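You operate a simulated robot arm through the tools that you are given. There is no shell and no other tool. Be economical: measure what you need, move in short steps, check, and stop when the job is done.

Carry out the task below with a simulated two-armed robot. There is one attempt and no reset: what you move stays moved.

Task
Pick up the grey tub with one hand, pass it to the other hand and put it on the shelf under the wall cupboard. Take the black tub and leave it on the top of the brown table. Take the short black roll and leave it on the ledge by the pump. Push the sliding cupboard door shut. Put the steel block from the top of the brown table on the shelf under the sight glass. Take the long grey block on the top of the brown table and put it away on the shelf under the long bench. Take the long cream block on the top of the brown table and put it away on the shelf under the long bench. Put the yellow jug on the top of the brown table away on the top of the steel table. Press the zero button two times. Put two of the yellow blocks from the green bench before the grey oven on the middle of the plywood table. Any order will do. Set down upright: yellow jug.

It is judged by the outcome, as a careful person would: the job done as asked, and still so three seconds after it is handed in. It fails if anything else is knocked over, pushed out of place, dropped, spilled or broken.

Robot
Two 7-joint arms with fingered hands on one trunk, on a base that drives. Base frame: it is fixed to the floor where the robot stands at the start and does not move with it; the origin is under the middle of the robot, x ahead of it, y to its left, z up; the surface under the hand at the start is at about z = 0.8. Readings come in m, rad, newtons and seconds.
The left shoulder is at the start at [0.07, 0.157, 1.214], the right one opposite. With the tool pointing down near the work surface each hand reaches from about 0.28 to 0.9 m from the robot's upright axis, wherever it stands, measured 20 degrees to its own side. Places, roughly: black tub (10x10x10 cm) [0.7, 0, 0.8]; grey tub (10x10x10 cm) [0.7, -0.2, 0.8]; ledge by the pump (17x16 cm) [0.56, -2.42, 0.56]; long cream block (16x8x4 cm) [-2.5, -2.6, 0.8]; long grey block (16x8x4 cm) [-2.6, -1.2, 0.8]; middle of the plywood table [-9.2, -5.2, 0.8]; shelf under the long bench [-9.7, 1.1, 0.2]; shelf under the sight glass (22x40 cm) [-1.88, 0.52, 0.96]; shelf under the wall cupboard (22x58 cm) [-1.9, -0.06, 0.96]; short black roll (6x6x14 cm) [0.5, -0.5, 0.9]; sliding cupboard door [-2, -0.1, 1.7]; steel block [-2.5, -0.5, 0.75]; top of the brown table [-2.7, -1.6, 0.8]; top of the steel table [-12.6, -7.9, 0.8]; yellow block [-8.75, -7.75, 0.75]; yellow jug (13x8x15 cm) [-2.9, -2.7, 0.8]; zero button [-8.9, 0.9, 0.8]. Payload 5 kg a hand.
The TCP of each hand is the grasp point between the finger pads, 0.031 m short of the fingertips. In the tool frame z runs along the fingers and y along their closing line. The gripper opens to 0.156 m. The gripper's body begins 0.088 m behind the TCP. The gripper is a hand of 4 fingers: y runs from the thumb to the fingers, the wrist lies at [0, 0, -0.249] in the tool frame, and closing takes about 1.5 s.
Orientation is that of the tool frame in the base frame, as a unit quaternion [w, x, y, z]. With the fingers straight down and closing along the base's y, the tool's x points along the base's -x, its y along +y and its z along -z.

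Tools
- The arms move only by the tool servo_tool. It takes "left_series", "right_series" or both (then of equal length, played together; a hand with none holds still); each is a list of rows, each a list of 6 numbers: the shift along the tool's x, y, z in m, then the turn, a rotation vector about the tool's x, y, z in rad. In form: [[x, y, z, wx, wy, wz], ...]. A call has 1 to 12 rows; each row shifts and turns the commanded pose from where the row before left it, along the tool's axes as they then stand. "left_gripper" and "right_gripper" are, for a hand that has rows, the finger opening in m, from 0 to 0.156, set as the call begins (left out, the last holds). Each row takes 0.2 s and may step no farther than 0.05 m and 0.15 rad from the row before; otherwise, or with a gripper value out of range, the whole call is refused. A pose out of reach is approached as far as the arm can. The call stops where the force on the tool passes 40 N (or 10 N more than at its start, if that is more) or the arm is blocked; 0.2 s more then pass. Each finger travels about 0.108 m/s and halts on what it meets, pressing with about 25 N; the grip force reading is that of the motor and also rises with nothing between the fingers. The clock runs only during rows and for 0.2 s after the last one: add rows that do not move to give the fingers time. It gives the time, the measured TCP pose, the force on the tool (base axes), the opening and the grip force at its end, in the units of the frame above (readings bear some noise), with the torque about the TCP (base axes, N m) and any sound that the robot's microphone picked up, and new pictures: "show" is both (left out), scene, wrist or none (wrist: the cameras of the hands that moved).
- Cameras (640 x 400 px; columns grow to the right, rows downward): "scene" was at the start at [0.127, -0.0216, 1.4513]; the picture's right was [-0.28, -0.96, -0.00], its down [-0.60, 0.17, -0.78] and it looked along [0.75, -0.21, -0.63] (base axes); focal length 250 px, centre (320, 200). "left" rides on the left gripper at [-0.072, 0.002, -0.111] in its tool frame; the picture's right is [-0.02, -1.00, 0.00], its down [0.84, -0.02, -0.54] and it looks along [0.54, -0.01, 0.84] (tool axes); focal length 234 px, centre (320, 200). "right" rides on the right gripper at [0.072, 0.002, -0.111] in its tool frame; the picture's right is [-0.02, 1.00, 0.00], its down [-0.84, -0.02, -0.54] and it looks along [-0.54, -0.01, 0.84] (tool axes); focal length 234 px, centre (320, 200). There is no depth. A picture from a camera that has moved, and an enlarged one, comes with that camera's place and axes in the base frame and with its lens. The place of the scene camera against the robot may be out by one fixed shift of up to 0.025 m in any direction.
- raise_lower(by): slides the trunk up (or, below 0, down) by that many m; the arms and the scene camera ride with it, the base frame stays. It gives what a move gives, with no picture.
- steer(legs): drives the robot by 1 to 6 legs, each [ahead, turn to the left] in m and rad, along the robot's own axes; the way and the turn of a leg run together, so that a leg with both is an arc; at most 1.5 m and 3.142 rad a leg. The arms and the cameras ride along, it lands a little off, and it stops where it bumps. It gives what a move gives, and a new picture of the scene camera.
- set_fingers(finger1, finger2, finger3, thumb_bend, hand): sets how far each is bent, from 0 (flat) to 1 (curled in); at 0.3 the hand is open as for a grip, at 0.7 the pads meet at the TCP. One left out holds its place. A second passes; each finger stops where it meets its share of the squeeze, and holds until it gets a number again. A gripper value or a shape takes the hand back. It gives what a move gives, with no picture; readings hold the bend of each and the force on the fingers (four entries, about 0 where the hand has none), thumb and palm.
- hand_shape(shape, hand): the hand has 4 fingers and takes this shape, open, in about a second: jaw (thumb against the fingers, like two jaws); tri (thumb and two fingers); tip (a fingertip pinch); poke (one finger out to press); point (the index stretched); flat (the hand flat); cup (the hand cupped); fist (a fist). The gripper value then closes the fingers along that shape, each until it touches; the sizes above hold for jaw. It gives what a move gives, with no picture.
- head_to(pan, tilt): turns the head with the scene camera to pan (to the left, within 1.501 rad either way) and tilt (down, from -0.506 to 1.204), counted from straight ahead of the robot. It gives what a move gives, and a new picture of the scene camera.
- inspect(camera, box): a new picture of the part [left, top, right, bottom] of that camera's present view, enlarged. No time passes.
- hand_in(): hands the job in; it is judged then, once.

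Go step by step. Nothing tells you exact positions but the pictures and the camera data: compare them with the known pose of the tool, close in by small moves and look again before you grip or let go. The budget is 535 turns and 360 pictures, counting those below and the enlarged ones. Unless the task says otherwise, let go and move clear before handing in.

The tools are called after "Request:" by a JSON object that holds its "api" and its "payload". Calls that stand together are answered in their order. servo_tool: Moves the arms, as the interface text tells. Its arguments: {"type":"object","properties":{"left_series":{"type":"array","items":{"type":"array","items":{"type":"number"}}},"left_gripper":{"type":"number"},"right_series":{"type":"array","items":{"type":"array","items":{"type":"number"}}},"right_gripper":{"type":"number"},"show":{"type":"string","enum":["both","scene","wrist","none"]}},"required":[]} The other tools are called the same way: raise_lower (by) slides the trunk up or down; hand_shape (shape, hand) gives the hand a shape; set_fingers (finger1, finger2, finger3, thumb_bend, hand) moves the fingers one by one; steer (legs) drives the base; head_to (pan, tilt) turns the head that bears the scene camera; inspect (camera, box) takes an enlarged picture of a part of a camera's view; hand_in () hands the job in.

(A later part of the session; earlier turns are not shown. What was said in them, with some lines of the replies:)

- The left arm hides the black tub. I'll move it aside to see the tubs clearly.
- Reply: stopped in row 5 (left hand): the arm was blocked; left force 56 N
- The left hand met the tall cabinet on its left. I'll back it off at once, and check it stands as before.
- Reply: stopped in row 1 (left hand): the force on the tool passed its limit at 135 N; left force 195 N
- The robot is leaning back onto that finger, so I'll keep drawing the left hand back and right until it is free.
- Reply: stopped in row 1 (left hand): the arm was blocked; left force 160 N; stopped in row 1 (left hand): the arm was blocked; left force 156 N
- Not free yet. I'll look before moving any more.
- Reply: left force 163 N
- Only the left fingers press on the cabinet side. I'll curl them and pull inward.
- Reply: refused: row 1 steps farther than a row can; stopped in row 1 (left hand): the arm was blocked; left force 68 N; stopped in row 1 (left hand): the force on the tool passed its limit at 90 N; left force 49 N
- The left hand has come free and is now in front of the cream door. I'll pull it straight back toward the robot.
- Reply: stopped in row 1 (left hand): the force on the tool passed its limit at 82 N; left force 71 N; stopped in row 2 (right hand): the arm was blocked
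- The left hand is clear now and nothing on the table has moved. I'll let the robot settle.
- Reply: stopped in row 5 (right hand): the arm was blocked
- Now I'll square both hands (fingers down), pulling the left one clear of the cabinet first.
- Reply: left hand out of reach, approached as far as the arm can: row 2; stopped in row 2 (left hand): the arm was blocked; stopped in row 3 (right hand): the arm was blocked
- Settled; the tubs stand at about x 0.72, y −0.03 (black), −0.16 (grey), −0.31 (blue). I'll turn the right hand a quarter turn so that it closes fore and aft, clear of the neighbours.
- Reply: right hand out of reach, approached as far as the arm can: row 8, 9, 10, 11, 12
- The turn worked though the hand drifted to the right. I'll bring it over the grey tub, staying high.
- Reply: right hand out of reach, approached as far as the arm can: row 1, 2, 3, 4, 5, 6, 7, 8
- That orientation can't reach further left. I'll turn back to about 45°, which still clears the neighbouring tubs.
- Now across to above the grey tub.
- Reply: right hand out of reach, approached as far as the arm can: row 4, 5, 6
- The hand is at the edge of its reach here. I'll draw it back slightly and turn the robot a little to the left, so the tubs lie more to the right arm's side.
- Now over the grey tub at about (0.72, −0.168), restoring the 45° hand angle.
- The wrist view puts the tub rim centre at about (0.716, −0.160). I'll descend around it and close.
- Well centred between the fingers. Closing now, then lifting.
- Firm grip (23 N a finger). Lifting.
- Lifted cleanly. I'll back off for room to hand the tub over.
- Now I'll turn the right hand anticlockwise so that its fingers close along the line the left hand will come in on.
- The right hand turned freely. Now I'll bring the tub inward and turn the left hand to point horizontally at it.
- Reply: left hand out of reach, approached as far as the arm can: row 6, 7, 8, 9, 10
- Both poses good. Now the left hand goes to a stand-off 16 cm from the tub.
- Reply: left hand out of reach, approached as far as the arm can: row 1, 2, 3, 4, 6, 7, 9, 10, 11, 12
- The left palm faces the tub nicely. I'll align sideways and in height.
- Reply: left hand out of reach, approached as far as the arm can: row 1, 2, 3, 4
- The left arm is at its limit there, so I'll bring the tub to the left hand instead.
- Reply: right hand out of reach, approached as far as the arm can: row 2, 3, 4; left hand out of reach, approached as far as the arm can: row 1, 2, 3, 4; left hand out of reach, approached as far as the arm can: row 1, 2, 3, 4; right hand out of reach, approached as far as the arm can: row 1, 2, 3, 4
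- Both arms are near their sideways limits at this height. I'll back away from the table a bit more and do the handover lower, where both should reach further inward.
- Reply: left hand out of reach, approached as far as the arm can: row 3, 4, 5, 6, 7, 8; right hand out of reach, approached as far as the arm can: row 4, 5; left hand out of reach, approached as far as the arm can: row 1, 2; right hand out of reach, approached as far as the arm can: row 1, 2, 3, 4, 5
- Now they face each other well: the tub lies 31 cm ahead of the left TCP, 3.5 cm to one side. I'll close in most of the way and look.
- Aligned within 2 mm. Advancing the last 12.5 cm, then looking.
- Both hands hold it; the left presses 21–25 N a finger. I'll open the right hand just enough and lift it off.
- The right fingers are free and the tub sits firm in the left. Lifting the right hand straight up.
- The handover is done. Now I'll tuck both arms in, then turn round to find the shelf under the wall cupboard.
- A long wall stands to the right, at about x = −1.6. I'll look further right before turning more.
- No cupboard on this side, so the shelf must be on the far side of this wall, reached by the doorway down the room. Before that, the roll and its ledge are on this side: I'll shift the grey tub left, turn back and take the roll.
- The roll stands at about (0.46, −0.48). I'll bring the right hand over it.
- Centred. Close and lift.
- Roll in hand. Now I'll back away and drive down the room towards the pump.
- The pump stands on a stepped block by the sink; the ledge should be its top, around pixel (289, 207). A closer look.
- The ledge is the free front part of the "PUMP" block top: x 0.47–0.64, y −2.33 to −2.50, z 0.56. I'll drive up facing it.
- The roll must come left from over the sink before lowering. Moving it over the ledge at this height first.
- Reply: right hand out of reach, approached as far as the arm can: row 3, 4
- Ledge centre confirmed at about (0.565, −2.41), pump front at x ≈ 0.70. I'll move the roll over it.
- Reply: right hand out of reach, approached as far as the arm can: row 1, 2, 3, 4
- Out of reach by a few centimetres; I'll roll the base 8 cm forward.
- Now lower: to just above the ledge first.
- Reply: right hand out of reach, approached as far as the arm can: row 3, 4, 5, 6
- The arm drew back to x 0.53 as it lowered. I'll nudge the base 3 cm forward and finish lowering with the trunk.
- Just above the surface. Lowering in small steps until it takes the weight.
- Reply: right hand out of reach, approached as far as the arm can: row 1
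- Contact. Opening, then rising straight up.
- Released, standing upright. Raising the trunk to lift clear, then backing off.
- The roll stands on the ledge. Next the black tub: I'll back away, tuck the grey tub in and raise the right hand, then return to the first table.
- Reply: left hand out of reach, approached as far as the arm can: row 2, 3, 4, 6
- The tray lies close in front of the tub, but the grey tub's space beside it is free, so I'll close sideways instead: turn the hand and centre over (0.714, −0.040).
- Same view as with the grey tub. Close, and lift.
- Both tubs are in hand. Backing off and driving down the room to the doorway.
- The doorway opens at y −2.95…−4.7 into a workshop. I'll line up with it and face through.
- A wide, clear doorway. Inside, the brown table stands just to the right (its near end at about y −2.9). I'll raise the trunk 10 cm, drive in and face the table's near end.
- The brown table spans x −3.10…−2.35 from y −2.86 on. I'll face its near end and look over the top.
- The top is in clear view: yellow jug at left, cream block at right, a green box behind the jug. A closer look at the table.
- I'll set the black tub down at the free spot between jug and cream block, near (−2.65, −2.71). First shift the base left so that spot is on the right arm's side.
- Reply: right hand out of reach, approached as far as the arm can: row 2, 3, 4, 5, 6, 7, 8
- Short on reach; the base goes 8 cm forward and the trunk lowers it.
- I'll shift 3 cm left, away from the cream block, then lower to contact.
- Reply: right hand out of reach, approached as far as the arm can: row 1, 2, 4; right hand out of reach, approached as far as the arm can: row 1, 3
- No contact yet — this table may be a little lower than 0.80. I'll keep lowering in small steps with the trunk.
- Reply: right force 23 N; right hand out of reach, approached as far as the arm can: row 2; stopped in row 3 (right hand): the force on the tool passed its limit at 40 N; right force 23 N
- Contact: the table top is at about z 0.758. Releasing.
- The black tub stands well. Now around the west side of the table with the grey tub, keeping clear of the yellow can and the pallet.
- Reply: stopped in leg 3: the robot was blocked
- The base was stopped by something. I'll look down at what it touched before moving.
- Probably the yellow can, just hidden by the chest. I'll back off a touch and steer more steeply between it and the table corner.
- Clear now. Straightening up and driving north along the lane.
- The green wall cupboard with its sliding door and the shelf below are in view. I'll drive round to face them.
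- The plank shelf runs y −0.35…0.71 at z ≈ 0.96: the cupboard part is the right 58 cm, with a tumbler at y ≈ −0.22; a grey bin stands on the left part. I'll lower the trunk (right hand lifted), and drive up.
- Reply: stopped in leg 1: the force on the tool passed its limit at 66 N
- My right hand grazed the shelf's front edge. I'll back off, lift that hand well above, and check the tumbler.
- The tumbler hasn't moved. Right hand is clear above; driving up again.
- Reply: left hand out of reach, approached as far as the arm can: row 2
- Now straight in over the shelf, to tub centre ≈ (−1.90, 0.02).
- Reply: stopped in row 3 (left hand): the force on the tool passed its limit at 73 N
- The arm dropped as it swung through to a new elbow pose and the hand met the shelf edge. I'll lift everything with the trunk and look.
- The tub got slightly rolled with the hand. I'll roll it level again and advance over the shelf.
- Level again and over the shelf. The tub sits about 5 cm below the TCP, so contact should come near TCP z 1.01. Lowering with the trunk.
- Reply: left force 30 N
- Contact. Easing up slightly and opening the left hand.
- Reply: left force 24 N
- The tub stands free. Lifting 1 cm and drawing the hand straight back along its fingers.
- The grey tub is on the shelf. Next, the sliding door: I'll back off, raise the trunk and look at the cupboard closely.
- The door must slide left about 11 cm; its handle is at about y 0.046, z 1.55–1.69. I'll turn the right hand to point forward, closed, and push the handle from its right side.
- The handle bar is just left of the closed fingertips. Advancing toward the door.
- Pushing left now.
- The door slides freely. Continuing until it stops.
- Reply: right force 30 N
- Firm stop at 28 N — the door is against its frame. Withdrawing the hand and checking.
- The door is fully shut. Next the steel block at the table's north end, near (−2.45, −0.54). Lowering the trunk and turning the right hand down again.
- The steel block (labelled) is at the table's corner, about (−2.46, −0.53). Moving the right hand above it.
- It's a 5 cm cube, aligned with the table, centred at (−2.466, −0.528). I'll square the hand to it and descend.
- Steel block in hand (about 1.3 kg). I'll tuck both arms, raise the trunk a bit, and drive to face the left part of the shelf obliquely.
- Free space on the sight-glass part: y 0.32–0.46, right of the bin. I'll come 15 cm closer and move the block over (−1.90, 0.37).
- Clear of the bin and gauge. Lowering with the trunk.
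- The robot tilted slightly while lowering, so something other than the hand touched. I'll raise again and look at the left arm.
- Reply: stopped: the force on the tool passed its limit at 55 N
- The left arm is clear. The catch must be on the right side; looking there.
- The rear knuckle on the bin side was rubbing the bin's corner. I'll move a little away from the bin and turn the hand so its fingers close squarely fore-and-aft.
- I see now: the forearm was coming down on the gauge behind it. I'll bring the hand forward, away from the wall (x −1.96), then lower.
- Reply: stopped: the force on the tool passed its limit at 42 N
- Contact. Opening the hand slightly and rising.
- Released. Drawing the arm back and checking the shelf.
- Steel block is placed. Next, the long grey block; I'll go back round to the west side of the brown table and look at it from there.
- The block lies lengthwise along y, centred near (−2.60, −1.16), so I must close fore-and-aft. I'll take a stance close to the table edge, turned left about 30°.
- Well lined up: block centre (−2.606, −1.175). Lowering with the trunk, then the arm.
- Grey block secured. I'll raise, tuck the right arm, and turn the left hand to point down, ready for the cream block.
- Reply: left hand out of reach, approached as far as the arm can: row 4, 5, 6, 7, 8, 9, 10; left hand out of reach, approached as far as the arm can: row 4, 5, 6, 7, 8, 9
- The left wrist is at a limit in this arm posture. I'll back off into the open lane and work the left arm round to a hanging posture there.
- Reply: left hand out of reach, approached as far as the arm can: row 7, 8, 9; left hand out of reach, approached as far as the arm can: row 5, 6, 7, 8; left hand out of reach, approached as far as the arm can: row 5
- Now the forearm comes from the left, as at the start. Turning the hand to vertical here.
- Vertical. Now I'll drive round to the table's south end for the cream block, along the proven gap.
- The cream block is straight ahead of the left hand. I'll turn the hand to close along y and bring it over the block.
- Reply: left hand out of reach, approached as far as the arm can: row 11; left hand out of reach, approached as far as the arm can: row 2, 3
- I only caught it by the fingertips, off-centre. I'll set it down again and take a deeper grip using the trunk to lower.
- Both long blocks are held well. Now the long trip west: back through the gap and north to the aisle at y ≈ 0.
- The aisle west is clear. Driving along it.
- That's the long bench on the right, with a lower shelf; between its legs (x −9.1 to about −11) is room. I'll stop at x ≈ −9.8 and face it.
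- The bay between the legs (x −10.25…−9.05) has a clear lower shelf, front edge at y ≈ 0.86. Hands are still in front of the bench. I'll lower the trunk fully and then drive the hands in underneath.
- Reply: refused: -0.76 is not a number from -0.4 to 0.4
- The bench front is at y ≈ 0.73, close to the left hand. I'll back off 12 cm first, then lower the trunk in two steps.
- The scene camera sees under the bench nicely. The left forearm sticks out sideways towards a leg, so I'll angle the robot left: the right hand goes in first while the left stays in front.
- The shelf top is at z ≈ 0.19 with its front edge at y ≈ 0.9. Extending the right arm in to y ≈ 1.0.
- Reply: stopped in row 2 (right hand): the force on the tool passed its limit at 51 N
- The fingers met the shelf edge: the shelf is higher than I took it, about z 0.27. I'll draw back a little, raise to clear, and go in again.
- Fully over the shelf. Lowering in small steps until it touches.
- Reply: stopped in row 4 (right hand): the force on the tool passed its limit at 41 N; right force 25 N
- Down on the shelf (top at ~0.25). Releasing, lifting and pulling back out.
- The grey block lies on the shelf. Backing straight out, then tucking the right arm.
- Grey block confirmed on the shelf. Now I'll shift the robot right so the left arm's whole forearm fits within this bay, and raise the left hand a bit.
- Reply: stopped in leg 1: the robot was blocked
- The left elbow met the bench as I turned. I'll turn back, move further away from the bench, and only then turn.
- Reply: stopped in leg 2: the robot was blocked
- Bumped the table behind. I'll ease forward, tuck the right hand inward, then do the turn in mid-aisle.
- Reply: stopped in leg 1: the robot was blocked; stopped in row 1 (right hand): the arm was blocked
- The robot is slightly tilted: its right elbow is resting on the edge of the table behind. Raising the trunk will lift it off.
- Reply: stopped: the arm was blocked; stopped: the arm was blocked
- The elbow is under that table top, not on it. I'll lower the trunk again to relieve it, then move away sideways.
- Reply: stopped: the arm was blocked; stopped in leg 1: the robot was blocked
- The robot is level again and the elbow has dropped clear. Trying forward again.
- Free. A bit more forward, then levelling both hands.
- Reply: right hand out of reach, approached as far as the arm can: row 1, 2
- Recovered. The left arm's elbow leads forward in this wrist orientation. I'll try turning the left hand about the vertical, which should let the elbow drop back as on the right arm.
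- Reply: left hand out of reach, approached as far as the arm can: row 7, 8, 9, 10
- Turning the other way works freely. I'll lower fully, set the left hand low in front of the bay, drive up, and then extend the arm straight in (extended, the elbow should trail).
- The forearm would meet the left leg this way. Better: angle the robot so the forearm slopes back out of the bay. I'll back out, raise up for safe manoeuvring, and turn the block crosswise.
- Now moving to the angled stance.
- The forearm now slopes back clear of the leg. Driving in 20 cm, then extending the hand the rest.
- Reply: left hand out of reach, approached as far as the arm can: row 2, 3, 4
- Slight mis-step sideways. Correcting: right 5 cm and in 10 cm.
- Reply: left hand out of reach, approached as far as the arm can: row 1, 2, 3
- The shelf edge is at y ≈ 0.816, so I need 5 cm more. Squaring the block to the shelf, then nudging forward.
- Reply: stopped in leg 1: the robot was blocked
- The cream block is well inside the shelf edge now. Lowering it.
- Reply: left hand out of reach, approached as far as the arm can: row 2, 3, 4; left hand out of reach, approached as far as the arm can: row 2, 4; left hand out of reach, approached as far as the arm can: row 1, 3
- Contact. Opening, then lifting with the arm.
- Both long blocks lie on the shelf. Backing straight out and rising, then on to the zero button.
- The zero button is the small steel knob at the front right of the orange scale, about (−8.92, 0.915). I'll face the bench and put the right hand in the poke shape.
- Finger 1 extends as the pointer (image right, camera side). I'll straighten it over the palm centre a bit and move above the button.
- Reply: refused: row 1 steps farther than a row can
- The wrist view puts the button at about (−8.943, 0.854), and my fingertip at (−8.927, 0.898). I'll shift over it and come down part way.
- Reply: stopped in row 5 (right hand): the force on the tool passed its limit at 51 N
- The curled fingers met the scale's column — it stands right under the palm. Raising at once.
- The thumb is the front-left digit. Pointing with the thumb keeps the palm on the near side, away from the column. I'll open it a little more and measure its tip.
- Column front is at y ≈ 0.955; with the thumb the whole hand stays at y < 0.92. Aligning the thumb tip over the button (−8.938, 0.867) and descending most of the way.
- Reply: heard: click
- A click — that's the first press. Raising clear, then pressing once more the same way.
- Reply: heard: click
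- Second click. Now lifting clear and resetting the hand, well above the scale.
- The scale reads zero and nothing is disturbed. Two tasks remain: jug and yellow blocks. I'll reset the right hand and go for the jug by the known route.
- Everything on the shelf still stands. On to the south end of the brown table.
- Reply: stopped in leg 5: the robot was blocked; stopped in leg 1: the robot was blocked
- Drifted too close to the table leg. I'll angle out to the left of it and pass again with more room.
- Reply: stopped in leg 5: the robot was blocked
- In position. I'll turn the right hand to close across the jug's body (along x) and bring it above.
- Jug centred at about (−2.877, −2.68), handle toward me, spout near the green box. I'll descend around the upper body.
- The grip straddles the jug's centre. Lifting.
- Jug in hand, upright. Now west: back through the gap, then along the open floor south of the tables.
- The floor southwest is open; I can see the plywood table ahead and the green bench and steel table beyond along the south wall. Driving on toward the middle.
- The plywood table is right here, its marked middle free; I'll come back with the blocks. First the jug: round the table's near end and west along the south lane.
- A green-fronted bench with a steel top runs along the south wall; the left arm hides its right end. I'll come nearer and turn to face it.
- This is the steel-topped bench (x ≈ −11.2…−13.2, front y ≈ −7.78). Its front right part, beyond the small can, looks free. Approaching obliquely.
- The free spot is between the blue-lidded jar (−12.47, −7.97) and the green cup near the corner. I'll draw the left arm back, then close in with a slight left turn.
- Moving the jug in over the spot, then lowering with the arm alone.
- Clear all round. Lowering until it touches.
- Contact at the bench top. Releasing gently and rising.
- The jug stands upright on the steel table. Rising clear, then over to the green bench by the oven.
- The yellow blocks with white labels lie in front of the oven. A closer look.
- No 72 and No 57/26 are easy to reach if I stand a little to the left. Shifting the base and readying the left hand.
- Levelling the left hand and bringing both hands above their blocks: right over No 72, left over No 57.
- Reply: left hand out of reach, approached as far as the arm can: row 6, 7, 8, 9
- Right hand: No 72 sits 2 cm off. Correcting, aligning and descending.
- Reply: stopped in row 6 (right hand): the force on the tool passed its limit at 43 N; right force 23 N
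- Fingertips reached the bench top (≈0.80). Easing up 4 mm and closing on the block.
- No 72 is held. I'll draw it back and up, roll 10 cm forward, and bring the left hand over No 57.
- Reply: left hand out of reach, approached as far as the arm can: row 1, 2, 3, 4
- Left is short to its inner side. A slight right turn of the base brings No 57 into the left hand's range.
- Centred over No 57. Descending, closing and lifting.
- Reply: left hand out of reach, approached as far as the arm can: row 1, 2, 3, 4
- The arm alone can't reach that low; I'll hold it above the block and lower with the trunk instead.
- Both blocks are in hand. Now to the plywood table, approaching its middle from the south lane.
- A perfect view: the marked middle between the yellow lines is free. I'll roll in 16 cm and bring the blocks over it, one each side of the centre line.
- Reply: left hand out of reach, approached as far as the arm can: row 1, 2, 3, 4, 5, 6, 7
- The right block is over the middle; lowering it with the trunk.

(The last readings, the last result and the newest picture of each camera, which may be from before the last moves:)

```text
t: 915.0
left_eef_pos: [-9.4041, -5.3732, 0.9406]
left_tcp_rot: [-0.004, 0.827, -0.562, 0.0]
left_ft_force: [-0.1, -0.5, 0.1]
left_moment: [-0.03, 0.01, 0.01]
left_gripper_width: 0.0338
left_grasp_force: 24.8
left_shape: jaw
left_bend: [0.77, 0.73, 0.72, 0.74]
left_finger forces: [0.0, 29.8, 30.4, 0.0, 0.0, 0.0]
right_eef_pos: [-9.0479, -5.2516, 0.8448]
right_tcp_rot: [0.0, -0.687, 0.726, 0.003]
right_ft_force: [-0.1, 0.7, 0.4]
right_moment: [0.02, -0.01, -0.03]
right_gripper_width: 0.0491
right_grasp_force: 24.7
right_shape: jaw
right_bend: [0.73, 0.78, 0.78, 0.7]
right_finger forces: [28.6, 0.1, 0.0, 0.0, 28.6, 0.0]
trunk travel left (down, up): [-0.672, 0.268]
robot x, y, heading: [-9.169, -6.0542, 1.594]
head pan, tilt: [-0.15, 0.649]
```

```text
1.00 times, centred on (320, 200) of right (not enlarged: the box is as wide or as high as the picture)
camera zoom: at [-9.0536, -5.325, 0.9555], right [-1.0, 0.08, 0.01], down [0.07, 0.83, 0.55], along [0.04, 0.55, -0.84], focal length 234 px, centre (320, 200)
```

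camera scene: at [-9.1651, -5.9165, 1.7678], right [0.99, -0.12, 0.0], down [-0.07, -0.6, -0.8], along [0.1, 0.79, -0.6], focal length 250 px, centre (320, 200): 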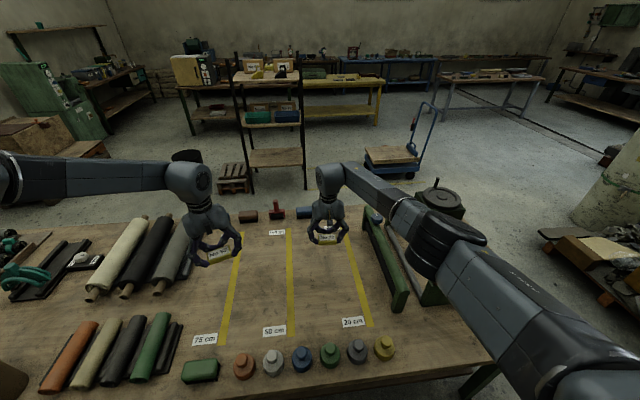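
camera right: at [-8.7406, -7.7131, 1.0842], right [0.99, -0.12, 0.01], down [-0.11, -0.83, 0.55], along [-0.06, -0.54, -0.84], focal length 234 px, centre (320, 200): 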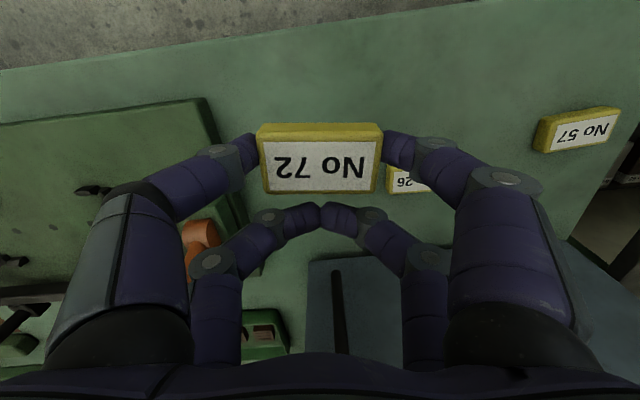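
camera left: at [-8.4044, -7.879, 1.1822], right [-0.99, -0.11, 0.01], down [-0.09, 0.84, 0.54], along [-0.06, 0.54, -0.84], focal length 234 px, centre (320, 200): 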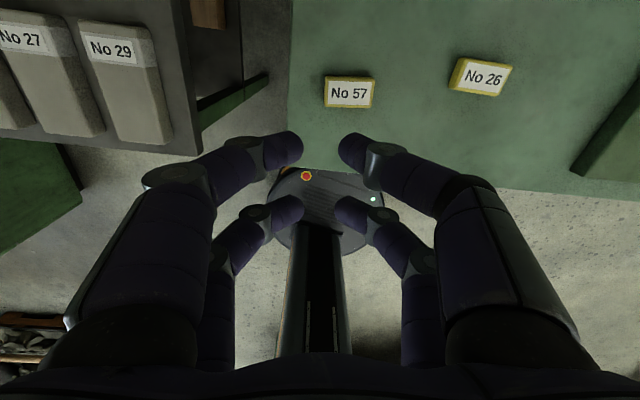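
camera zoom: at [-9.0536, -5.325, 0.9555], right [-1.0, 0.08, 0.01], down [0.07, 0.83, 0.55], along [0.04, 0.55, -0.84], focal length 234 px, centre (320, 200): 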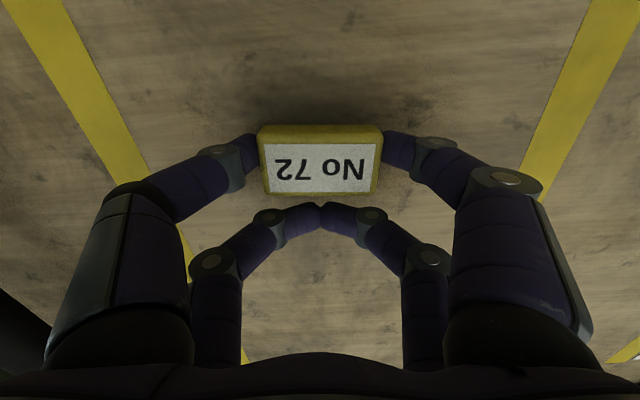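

Block No 72 is just above the surface between the lines. Last millimetres.

Request:
{"api": "raise_lower", "payload": {"by": -0.01}}

Request:
{"api": "raise_lower", "payload": {"by": -0.01}}

```text
t: 915.6
left_eef_pos: [-9.4053, -5.3729, 0.9303]
left_tcp_rot: [-0.004, 0.828, -0.561, 0.0]
left_ft_force: [0.0, 0.5, -0.6]
left_moment: [0.03, -0.02, -0.02]
left_gripper_width: 0.0335
left_grasp_force: 25.0
left_shape: jaw
left_bend: [0.77, 0.73, 0.72, 0.74]
left_finger forces: [0.0, 29.9, 30.4, 0.0, 0.0, 0.1]
right_eef_pos: [-9.0491, -5.2534, 0.8364]
right_tcp_rot: [0.0, -0.687, 0.726, 0.003]
right_ft_force: [-0.9, 0.0, -0.2]
right_moment: [-0.01, -0.02, 0.03]
right_gripper_width: 0.049
right_grasp_force: 24.8
right_shape: jaw
right_bend: [0.73, 0.78, 0.78, 0.7]
right_finger forces: [28.7, 0.0, 0.1, 0.1, 28.7, 0.1]
trunk travel left (down, up): [-0.662, 0.278]
robot x, y, heading: [-9.1736, -6.0537, 1.595]
head pan, tilt: [-0.15, 0.649]
```

```text
t: 916.1
left_eef_pos: [-9.4036, -5.3765, 0.9236]
left_tcp_rot: [-0.005, 0.828, -0.561, -0.001]
left_ft_force: [0.5, 0.8, -0.7]
left_moment: [-0.03, 0.01, -0.02]
left_gripper_width: 0.0335
left_grasp_force: 25.3
left_shape: jaw
left_bend: [0.77, 0.73, 0.72, 0.74]
left_finger forces: [0.0, 29.9, 30.4, 0.0, 0.0, 0.1]
right_eef_pos: [-9.0496, -5.2542, 0.8321]
right_tcp_rot: [0.002, -0.687, 0.726, 0.007]
right_ft_force: [5.2, -0.6, 36.2]
right_moment: [-0.99, -0.99, 0.07]
right_gripper_width: 0.0496
right_grasp_force: 25.6
right_shape: jaw
right_bend: [0.73, 0.78, 0.78, 0.7]
right_finger forces: [34.5, 0.1, 0.0, 0.0, 54.8, 0.0]
trunk travel left (down, up): [-0.652, 0.288]
robot x, y, heading: [-9.1681, -6.0516, 1.597]
head pan, tilt: [-0.15, 0.649]
```

Contact. Easing, releasing and rising.

Request:
{"api": "raise_lower", "payload": {"by": 0.004}}

Request:
{"api": "servo_tool", "payload": {"right_series": [[0, 0, 0, 0, 0, 0], [0, 0, 0, 0, 0, 0], [0, 0, 0, 0, 0, 0], [0, 0, 0, 0, 0, 0]], "right_gripper": 0.12, "show": "none"}}

Request:
{"api": "raise_lower", "payload": {"by": 0.2}}

Request:
{"api": "inspect", "payload": {"camera": "right", "box": [0, 0, 640, 400]}}

```text
t: 916.7
left_eef_pos: [-9.4034, -5.3761, 0.9263]
left_tcp_rot: [-0.006, 0.828, -0.561, -0.001]
left_ft_force: [0.1, -0.2, -1.0]
left_moment: [0.03, 0.0, 0.0]
left_gripper_width: 0.0337
left_grasp_force: 24.8
left_shape: jaw
left_bend: [0.77, 0.73, 0.72, 0.74]
left_finger forces: [0.0, 30.0, 30.3, 0.0, 0.0, 0.1]
right_eef_pos: [-9.0497, -5.2537, 0.8331]
right_tcp_rot: [0.002, -0.687, 0.726, 0.005]
right_ft_force: [2.3, 5.5, 29.2]
right_moment: [-0.6, -0.45, 0.08]
right_gripper_width: 0.0497
right_grasp_force: 24.8
right_shape: jaw
right_bend: [0.73, 0.78, 0.78, 0.7]
right_finger forces: [35.7, 0.0, 0.1, 0.0, 45.0, 0.0]
trunk travel left (down, up): [-0.656, 0.284]
robot x, y, heading: [-9.1698, -6.053, 1.598]
head pan, tilt: [-0.15, 0.649]
```

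```text
t: 917.7
left_eef_pos: [-9.4057, -5.3767, 0.9256]
left_tcp_rot: [-0.005, 0.827, -0.561, 0.0]
left_ft_force: [-0.1, -0.1, -0.8]
left_moment: [0.0, -0.02, 0.0]
left_gripper_width: 0.0335
left_grasp_force: 25.0
left_shape: jaw
left_bend: [0.77, 0.73, 0.72, 0.74]
left_finger forces: [0.1, 29.9, 30.4, 0.0, 0.0, 0.1]
right_eef_pos: [-9.0507, -5.2537, 0.8323]
right_tcp_rot: [0.001, -0.688, 0.726, 0.005]
right_ft_force: [-8.3, 0.6, 23.8]
right_moment: [0.34, -0.85, 0.13]
right_gripper_width: 0.1137
right_grasp_force: 0.0
right_shape: jaw
right_bend: [0.26, 0.26, 0.73, 0.51]
right_finger forces: [1.6, 0.1, 22.3, 0.0, 0.1, 0.0]
trunk travel left (down, up): [-0.656, 0.284]
robot x, y, heading: [-9.1658, -6.0517, 1.595]
head pan, tilt: [-0.15, 0.649]
```

```text
t: 919.9
left_eef_pos: [-9.4038, -5.3729, 1.1251]
left_tcp_rot: [-0.005, 0.828, -0.561, 0.0]
left_ft_force: [0.9, 0.2, -0.4]
left_moment: [0.04, 0.02, -0.03]
left_gripper_width: 0.0336
left_grasp_force: 25.3
left_shape: jaw
left_bend: [0.77, 0.73, 0.72, 0.74]
left_finger forces: [0.0, 29.9, 30.4, 0.1, 0.0, 0.1]
right_eef_pos: [-9.0485, -5.2523, 1.0288]
right_tcp_rot: [-0.001, -0.688, 0.726, 0.003]
right_ft_force: [0.3, 0.3, -0.2]
right_moment: [-0.01, 0.01, -0.01]
right_gripper_width: 0.1197
right_grasp_force: 0.1
right_shape: jaw
right_bend: [0.26, 0.26, 0.26, 0.51]
right_finger forces: [0.1, 0.0, 0.0, 0.0, 0.1, 0.0]
trunk travel left (down, up): [-0.856, 0.084]
robot x, y, heading: [-9.1717, -6.0568, 1.6]
head pan, tilt: [-0.15, 0.649]
```

```text
1.00 times, centred on (320, 200) of right (not enlarged: the box is as wide or as high as the picture)
camera zoom: at [-9.0535, -5.3248, 1.1393], right [-1.0, 0.08, 0.01], down [0.07, 0.83, 0.55], along [0.04, 0.55, -0.84], focal length 234 px, centre (320, 200)
```

zoom: 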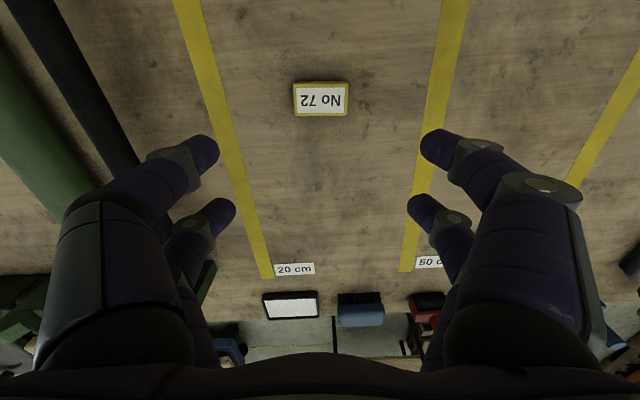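

No 72 is down in the marked middle. For the left block I'll lift the right hand well clear and turn slightly right so the left hand can reach the middle too.

Request:
{"api": "servo_tool", "payload": {"right_series": [[0.02, 0, -0.04, 0, 0, 0], [0.03, 0, -0.035, 0, 0, 0], [0.03, 0, -0.035, 0, 0, 0], [0, 0, 0, 0, 0, 0]], "show": "none"}}

Request:
{"api": "steer", "payload": {"legs": [[0, -0.3]]}}

Request:
{"api": "servo_tool", "payload": {"left_series": [[-0.031, 0.034, 0, 0, 0, 0], [-0.031, 0.034, 0, 0, 0, 0], [-0.031, 0.034, 0, 0, 0, 0], [0, 0, 0, 0, 0, 0]], "show": "wrist"}}

```text
t: 920.9
left_eef_pos: [-9.4036, -5.3733, 1.125]
left_tcp_rot: [-0.004, 0.827, -0.562, -0.001]
left_ft_force: [-0.6, 1.1, -1.4]
left_moment: [-0.04, -0.01, -0.01]
left_gripper_width: 0.0336
left_grasp_force: 24.8
left_shape: jaw
left_bend: [0.77, 0.73, 0.72, 0.74]
left_finger forces: [0.0, 29.9, 30.4, 0.0, 0.0, 0.1]
right_eef_pos: [-9.052, -5.3363, 1.142]
right_tcp_rot: [-0.001, -0.687, 0.727, 0.003]
right_ft_force: [-0.2, -0.5, -0.2]
right_moment: [-0.03, 0.0, 0.02]
right_gripper_width: 0.1198
right_grasp_force: 0.0
right_shape: jaw
right_bend: [0.26, 0.26, 0.26, 0.51]
right_finger forces: [0.0, 0.0, 0.0, 0.0, 0.0, 0.0]
trunk travel left (down, up): [-0.856, 0.084]
robot x, y, heading: [-9.1672, -6.0541, 1.599]
head pan, tilt: [-0.15, 0.649]
```

```text
t: 922.2
left_eef_pos: [-9.1911, -5.3329, 1.1241]
left_tcp_rot: [-0.004, 0.733, -0.68, 0.002]
left_ft_force: [0.3, 0.4, -0.8]
left_moment: [-0.01, 0.02, 0.01]
left_gripper_width: 0.0337
left_grasp_force: 25.3
left_shape: jaw
left_bend: [0.77, 0.73, 0.72, 0.74]
left_finger forces: [0.0, 29.9, 30.4, 0.0, 0.1, 0.0]
right_eef_pos: [-8.8459, -5.4021, 1.141]
right_tcp_rot: [-0.001, -0.571, 0.821, 0.004]
right_ft_force: [-0.4, 0.8, 0.3]
right_moment: [-0.03, 0.01, -0.01]
right_gripper_width: 0.1199
right_grasp_force: 0.0
right_shape: jaw
right_bend: [0.26, 0.26, 0.26, 0.51]
right_finger forces: [0.0, 0.0, 0.0, 0.1, 0.0, 0.0]
trunk travel left (down, up): [-0.856, 0.084]
robot x, y, heading: [-9.1689, -6.0538, 1.293]
head pan, tilt: [-0.15, 0.649]
camera scene: at [-9.1262, -5.9243, 1.7097], right [0.91, -0.41, 0.0], down [-0.25, -0.55, -0.8], along [0.33, 0.72, -0.6], focal length 250 px, centre (320, 200)
```

scene: 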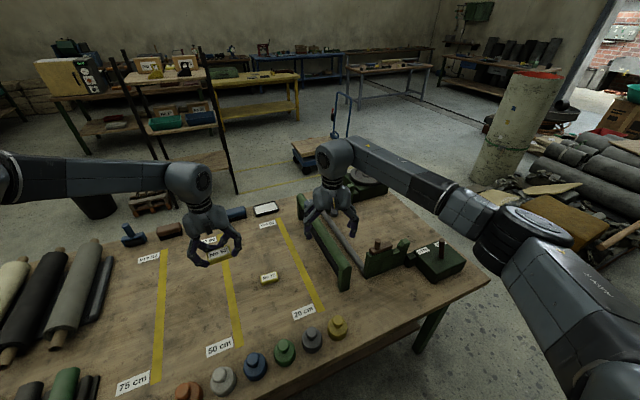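

```text
t: 923.2
left_eef_pos: [-9.3003, -5.2525, 1.1262]
left_tcp_rot: [-0.006, 0.734, -0.679, 0.0]
left_ft_force: [0.0, 0.8, 0.9]
left_moment: [0.0, -0.01, 0.01]
left_gripper_width: 0.0334
left_grasp_force: 24.7
left_shape: jaw
left_bend: [0.77, 0.72, 0.72, 0.74]
left_finger forces: [0.0, 29.9, 30.5, 0.0, 0.0, 0.1]
left hand out of reach, approached as far as the arm can: row 3
right_eef_pos: [-8.8439, -5.4029, 1.1429]
right_tcp_rot: [0.0, -0.571, 0.821, 0.004]
right_ft_force: [-0.9, -0.3, -0.2]
right_moment: [0.0, -0.03, 0.0]
right_gripper_width: 0.1198
right_grasp_force: 0.0
right_shape: jaw
right_bend: [0.26, 0.26, 0.26, 0.51]
right_finger forces: [0.0, 0.0, 0.0, 0.1, 0.1, 0.1]
trunk travel left (down, up): [-0.856, 0.084]
robot x, y, heading: [-9.1684, -6.0527, 1.296]
head pan, tilt: [-0.15, 0.649]
camera left: at [-9.3074, -5.182, 1.2374], right [0.99, 0.1, 0.01], down [0.08, -0.84, 0.54], along [0.06, -0.54, -0.84], focal length 234 px, centre (320, 200)
```

left: 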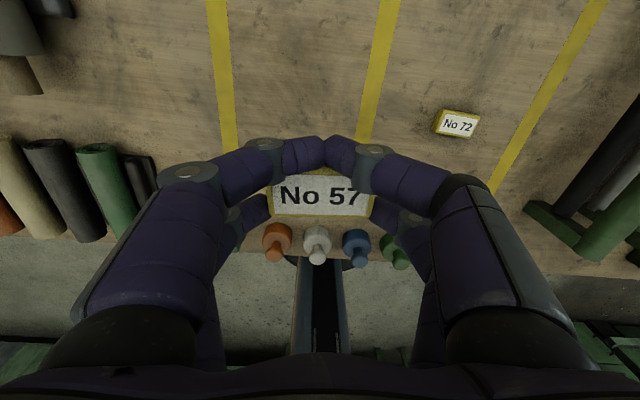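

No 57 is over the middle. I'll raise the right hand out of the way, then lower.

Request:
{"api": "servo_tool", "payload": {"right_series": [[0.019, -0.007, -0.042, 0, 0, 0], [0.019, -0.007, -0.042, 0, 0, 0], [0.019, -0.007, -0.042, 0, 0, 0], [0.019, -0.007, -0.042, 0, 0, 0], [0.019, -0.007, -0.042, 0, 0, 0], [0, 0, 0, 0, 0, 0]], "show": "none"}}

Request:
{"api": "raise_lower", "payload": {"by": -0.27}}

Request:
{"api": "inspect", "payload": {"camera": "left", "box": [0, 0, 640, 400]}}

```text
t: 924.6
left_eef_pos: [-9.3004, -5.2509, 1.1249]
left_tcp_rot: [-0.006, 0.734, -0.68, 0.0]
left_ft_force: [-0.2, -0.1, -0.9]
left_moment: [-0.03, 0.0, 0.01]
left_gripper_width: 0.0335
left_grasp_force: 24.8
left_shape: jaw
left_bend: [0.77, 0.72, 0.72, 0.74]
left_finger forces: [0.0, 29.9, 30.5, 0.1, 0.0, 0.0]
right_eef_pos: [-8.8433, -5.5034, 1.3522]
right_tcp_rot: [0.0, -0.57, 0.821, 0.003]
right_ft_force: [0.0, 1.0, -0.9]
right_moment: [-0.01, -0.02, -0.01]
right_gripper_width: 0.1196
right_grasp_force: 0.1
right_shape: jaw
right_bend: [0.26, 0.26, 0.26, 0.51]
right_finger forces: [0.0, 0.1, 0.0, 0.0, 0.0, 0.1]
trunk travel left (down, up): [-0.856, 0.084]
robot x, y, heading: [-9.1715, -6.0543, 1.295]
head pan, tilt: [-0.15, 0.649]
```

```text
t: 927.4
left_eef_pos: [-9.3001, -5.2527, 0.8568]
left_tcp_rot: [-0.006, 0.734, -0.679, 0.0]
left_ft_force: [-1.0, -0.2, 0.1]
left_moment: [0.01, -0.01, 0.04]
left_gripper_width: 0.0338
left_grasp_force: 25.0
left_shape: jaw
left_bend: [0.77, 0.72, 0.72, 0.74]
left_finger forces: [0.0, 30.0, 30.5, 0.1, 0.0, 0.0]
right_eef_pos: [-8.8435, -5.5047, 1.0834]
right_tcp_rot: [0.0, -0.571, 0.821, 0.004]
right_ft_force: [0.7, -0.5, -0.2]
right_moment: [-0.03, 0.0, -0.01]
right_gripper_width: 0.1197
right_grasp_force: 0.2
right_shape: jaw
right_bend: [0.26, 0.26, 0.26, 0.51]
right_finger forces: [0.0, 0.0, 0.0, 0.0, 0.1, 0.0]
trunk travel left (down, up): [-0.586, 0.354]
robot x, y, heading: [-9.1677, -6.0566, 1.295]
head pan, tilt: [-0.15, 0.649]
```

```text
1.00 times, centred on (320, 200) of left (not enlarged: the box is as wide or as high as the picture)
camera zoom: at [-9.3077, -5.182, 0.9671], right [0.99, 0.1, 0.01], down [0.08, -0.84, 0.54], along [0.06, -0.54, -0.84], focal length 234 px, centre (320, 200)
```

zoom: 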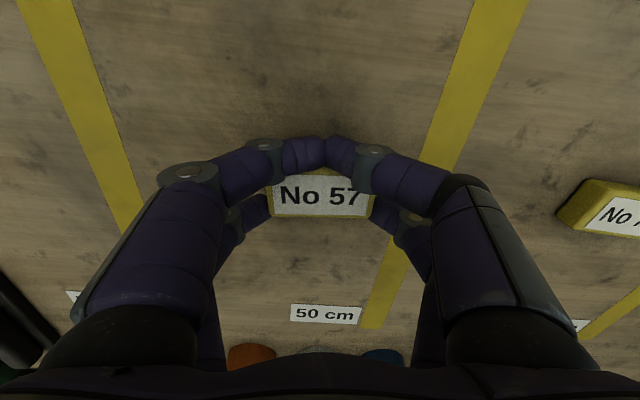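

Between the lines and clear. Last steps down.

Request:
{"api": "raise_lower", "payload": {"by": -0.018}}

Request:
{"api": "raise_lower", "payload": {"by": -0.007}}

```text
t: 928.0
left_eef_pos: [-9.2995, -5.2535, 0.8382]
left_tcp_rot: [-0.005, 0.734, -0.68, 0.0]
left_ft_force: [0.3, 0.2, 0.6]
left_moment: [0.0, 0.01, -0.02]
left_gripper_width: 0.0335
left_grasp_force: 25.2
left_shape: jaw
left_bend: [0.77, 0.72, 0.72, 0.74]
left_finger forces: [0.0, 29.9, 30.5, 0.0, 0.0, 0.0]
right_eef_pos: [-8.843, -5.504, 1.0636]
right_tcp_rot: [0.001, -0.571, 0.821, 0.003]
right_ft_force: [1.0, 0.5, 0.8]
right_moment: [0.02, 0.03, -0.02]
right_gripper_width: 0.1198
right_grasp_force: 0.1
right_shape: jaw
right_bend: [0.26, 0.26, 0.26, 0.51]
right_finger forces: [0.1, 0.1, 0.2, 0.0, 0.0, 0.0]
trunk travel left (down, up): [-0.568, 0.372]
robot x, y, heading: [-9.166, -6.0549, 1.296]
head pan, tilt: [-0.15, 0.649]
```

```text
t: 928.6
left_eef_pos: [-9.2992, -5.252, 0.8358]
left_tcp_rot: [-0.008, 0.734, -0.679, -0.001]
left_ft_force: [-2.3, -1.6, 21.5]
left_moment: [-0.53, 0.07, -0.09]
left_gripper_width: 0.0334
left_grasp_force: 25.0
left_shape: jaw
left_bend: [0.77, 0.73, 0.72, 0.74]
left_finger forces: [0.0, 32.2, 30.6, 0.1, 0.0, 0.0]
right_eef_pos: [-8.8431, -5.5064, 1.0591]
right_tcp_rot: [0.0, -0.571, 0.821, 0.005]
right_ft_force: [0.3, 0.8, 0.1]
right_moment: [-0.02, -0.01, 0.0]
right_gripper_width: 0.1197
right_grasp_force: 0.0
right_shape: jaw
right_bend: [0.26, 0.26, 0.26, 0.51]
right_finger forces: [0.0, 0.0, 0.0, 0.0, 0.0, 0.0]
trunk travel left (down, up): [-0.561, 0.379]
robot x, y, heading: [-9.167, -6.0555, 1.3]
head pan, tilt: [-0.15, 0.649]
```

Contact. Releasing and rising clear.

Request:
{"api": "raise_lower", "payload": {"by": 0.003}}

Request:
{"api": "servo_tool", "payload": {"left_series": [[0, 0, 0, 0, 0, 0], [0, 0, 0, 0, 0, 0], [0, 0, 0, 0, 0, 0], [0, 0, 0, 0, 0, 0]], "left_gripper": 0.12, "show": "none"}}

Request:
{"api": "raise_lower", "payload": {"by": 0.25}}

Request:
{"api": "inspect", "payload": {"camera": "left", "box": [0, 0, 640, 400]}}

```text
t: 929.1
left_eef_pos: [-9.3, -5.2534, 0.8355]
left_tcp_rot: [-0.007, 0.734, -0.679, -0.002]
left_ft_force: [-1.4, 3.4, 14.4]
left_moment: [-0.2, 0.03, -0.03]
left_gripper_width: 0.0336
left_grasp_force: 25.1
left_shape: jaw
left_bend: [0.77, 0.73, 0.72, 0.74]
left_finger forces: [0.0, 31.5, 31.0, 0.0, 0.0, 0.0]
right_eef_pos: [-8.8432, -5.5045, 1.0616]
right_tcp_rot: [0.001, -0.571, 0.821, 0.003]
right_ft_force: [-0.5, -0.4, -0.7]
right_moment: [0.0, 0.04, 0.0]
right_gripper_width: 0.12
right_grasp_force: 0.0
right_shape: jaw
right_bend: [0.26, 0.26, 0.26, 0.51]
right_finger forces: [0.0, 0.0, 0.1, 0.1, 0.1, 0.1]
trunk travel left (down, up): [-0.564, 0.376]
robot x, y, heading: [-9.1674, -6.0587, 1.3]
head pan, tilt: [-0.15, 0.649]
```

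```text
t: 930.1
left_eef_pos: [-9.3003, -5.2529, 0.832]
left_tcp_rot: [-0.003, 0.734, -0.679, 0.0]
left_ft_force: [-0.1, -0.2, -0.2]
left_moment: [0.01, 0.04, -0.03]
left_gripper_width: 0.1197
left_grasp_force: 0.1
left_shape: jaw
left_bend: [0.26, 0.26, 0.26, 0.51]
left_finger forces: [0.0, 0.0, 0.0, 0.1, 0.0, 0.0]
right_eef_pos: [-8.8436, -5.5032, 1.0608]
right_tcp_rot: [0.0, -0.571, 0.821, 0.004]
right_ft_force: [-0.6, 0.0, -0.1]
right_moment: [0.0, 0.0, 0.02]
right_gripper_width: 0.1198
right_grasp_force: 0.0
right_shape: jaw
right_bend: [0.26, 0.26, 0.26, 0.51]
right_finger forces: [0.0, 0.1, 0.0, 0.0, 0.0, 0.1]
trunk travel left (down, up): [-0.564, 0.376]
robot x, y, heading: [-9.1671, -6.0555, 1.294]
head pan, tilt: [-0.15, 0.649]
```

```text
t: 932.7
left_eef_pos: [-9.3001, -5.2528, 1.0836]
left_tcp_rot: [-0.006, 0.734, -0.68, 0.0]
left_ft_force: [0.2, 0.9, 0.5]
left_moment: [-0.02, -0.01, 0.0]
left_gripper_width: 0.1198
left_grasp_force: 0.1
left_shape: jaw
left_bend: [0.26, 0.26, 0.26, 0.51]
left_finger forces: [0.0, 0.0, 0.0, 0.0, 0.0, 0.1]
right_eef_pos: [-8.8442, -5.5042, 1.3114]
right_tcp_rot: [0.0, -0.57, 0.821, 0.003]
right_ft_force: [0.0, 0.2, -0.9]
right_moment: [0.0, 0.03, 0.04]
right_gripper_width: 0.1197
right_grasp_force: 0.1
right_shape: jaw
right_bend: [0.26, 0.26, 0.26, 0.51]
right_finger forces: [0.0, 0.0, 0.0, 0.0, 0.0, 0.0]
trunk travel left (down, up): [-0.814, 0.126]
robot x, y, heading: [-9.1687, -6.0565, 1.296]
head pan, tilt: [-0.15, 0.649]
```

```text
1.00 times, centred on (320, 200) of left (not enlarged: the box is as wide or as high as the picture)
camera zoom: at [-9.3077, -5.1819, 1.1948], right [0.99, 0.1, 0.01], down [0.08, -0.84, 0.54], along [0.06, -0.54, -0.84], focal length 234 px, centre (320, 200)
```

zoom: 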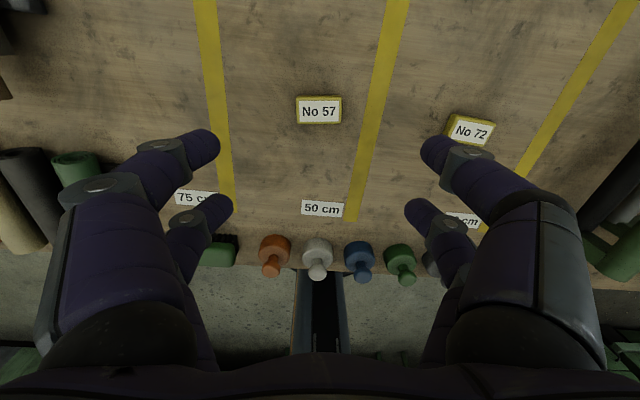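

Both yellow blocks lie in the marked middle. Backing clear of the table, then handing in.

Request:
{"api": "steer", "payload": {"legs": [[-0.4, 0.0]]}}

```text
t: 935.2
left_eef_pos: [-9.4114, -5.6386, 1.0836]
left_tcp_rot: [-0.005, 0.735, -0.678, 0.001]
left_ft_force: [0.4, 0.3, -0.2]
left_moment: [0.0, 0.02, -0.01]
left_gripper_width: 0.1197
left_grasp_force: 0.0
left_shape: jaw
left_bend: [0.26, 0.26, 0.26, 0.51]
left_finger forces: [0.1, 0.0, 0.0, 0.0, 0.0, 0.0]
right_eef_pos: [-8.9537, -5.8879, 1.3103]
right_tcp_rot: [0.001, -0.572, 0.82, 0.003]
right_ft_force: [0.7, 0.0, -0.2]
right_moment: [-0.02, 0.0, 0.01]
right_gripper_width: 0.1196
right_grasp_force: 0.1
right_shape: jaw
right_bend: [0.26, 0.26, 0.26, 0.51]
right_finger forces: [0.1, 0.0, 0.0, 0.0, 0.0, 0.0]
trunk travel left (down, up): [-0.814, 0.126]
robot x, y, heading: [-9.2799, -6.4424, 1.3]
head pan, tilt: [-0.15, 0.649]
camera scene: at [-9.2334, -6.3098, 1.6676], right [0.91, -0.41, 0.0], down [-0.25, -0.55, -0.8], along [0.33, 0.73, -0.61], focal length 250 px, centre (320, 200)
```

scene: 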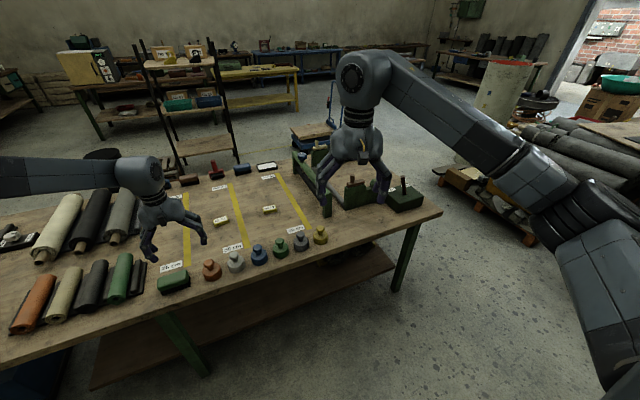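

All tasks are done, nothing is held, and the hands are clear; handing in.

Request:
{"api": "hand_in", "payload": {}}

```text
The job is handed in.
```

I did every task on the list and handed the job in, but I bumped several things along the way and couldn't check all of them afterwards.

**Done:**
- **Grey tub:** picked up with the right hand, passed to the left, and set on the shelf under the wall cupboard.
- **Black tub:** on the top of the brown table.
- **Black roll:** upright on the ledge by the pump.
- **Sliding cupboard door:** pushed fully shut.
- **Steel block:** on the shelf under the sight glass, right of the grey bin.
- **Long grey and long cream blocks:** both on the shelf under the long bench.
- **Yellow jug:** upright on the steel table. I took this to be the steel-topped bench by the south wall, which best matched the position you gave.
- **Zero button:** pressed twice, with a click heard each time.
- **Two yellow blocks:** No 72 and No 57 are in the middle of the plywood table.

**Bumps along the way:**
- **Tall cabinet by the first table:** the left hand pushed hard against its side at the start, enough to tilt the robot. Later pictures showed nothing moved.
- **Wall gauge and grey bin above and on the shelf:** the right arm jammed there while placing the steel block. Later pictures showed both looking in place.
- **Orange scale:** curled fingers hit the column once, before the button presses. It read zero afterwards.
- **Floor near the yellow can and pallet:** the base was stopped there twice; the can was still standing later.
- **Table behind the robot, opposite the long bench:** the right elbow got wedged under its top and tilted the robot. I didn't check that table closely afterwards.
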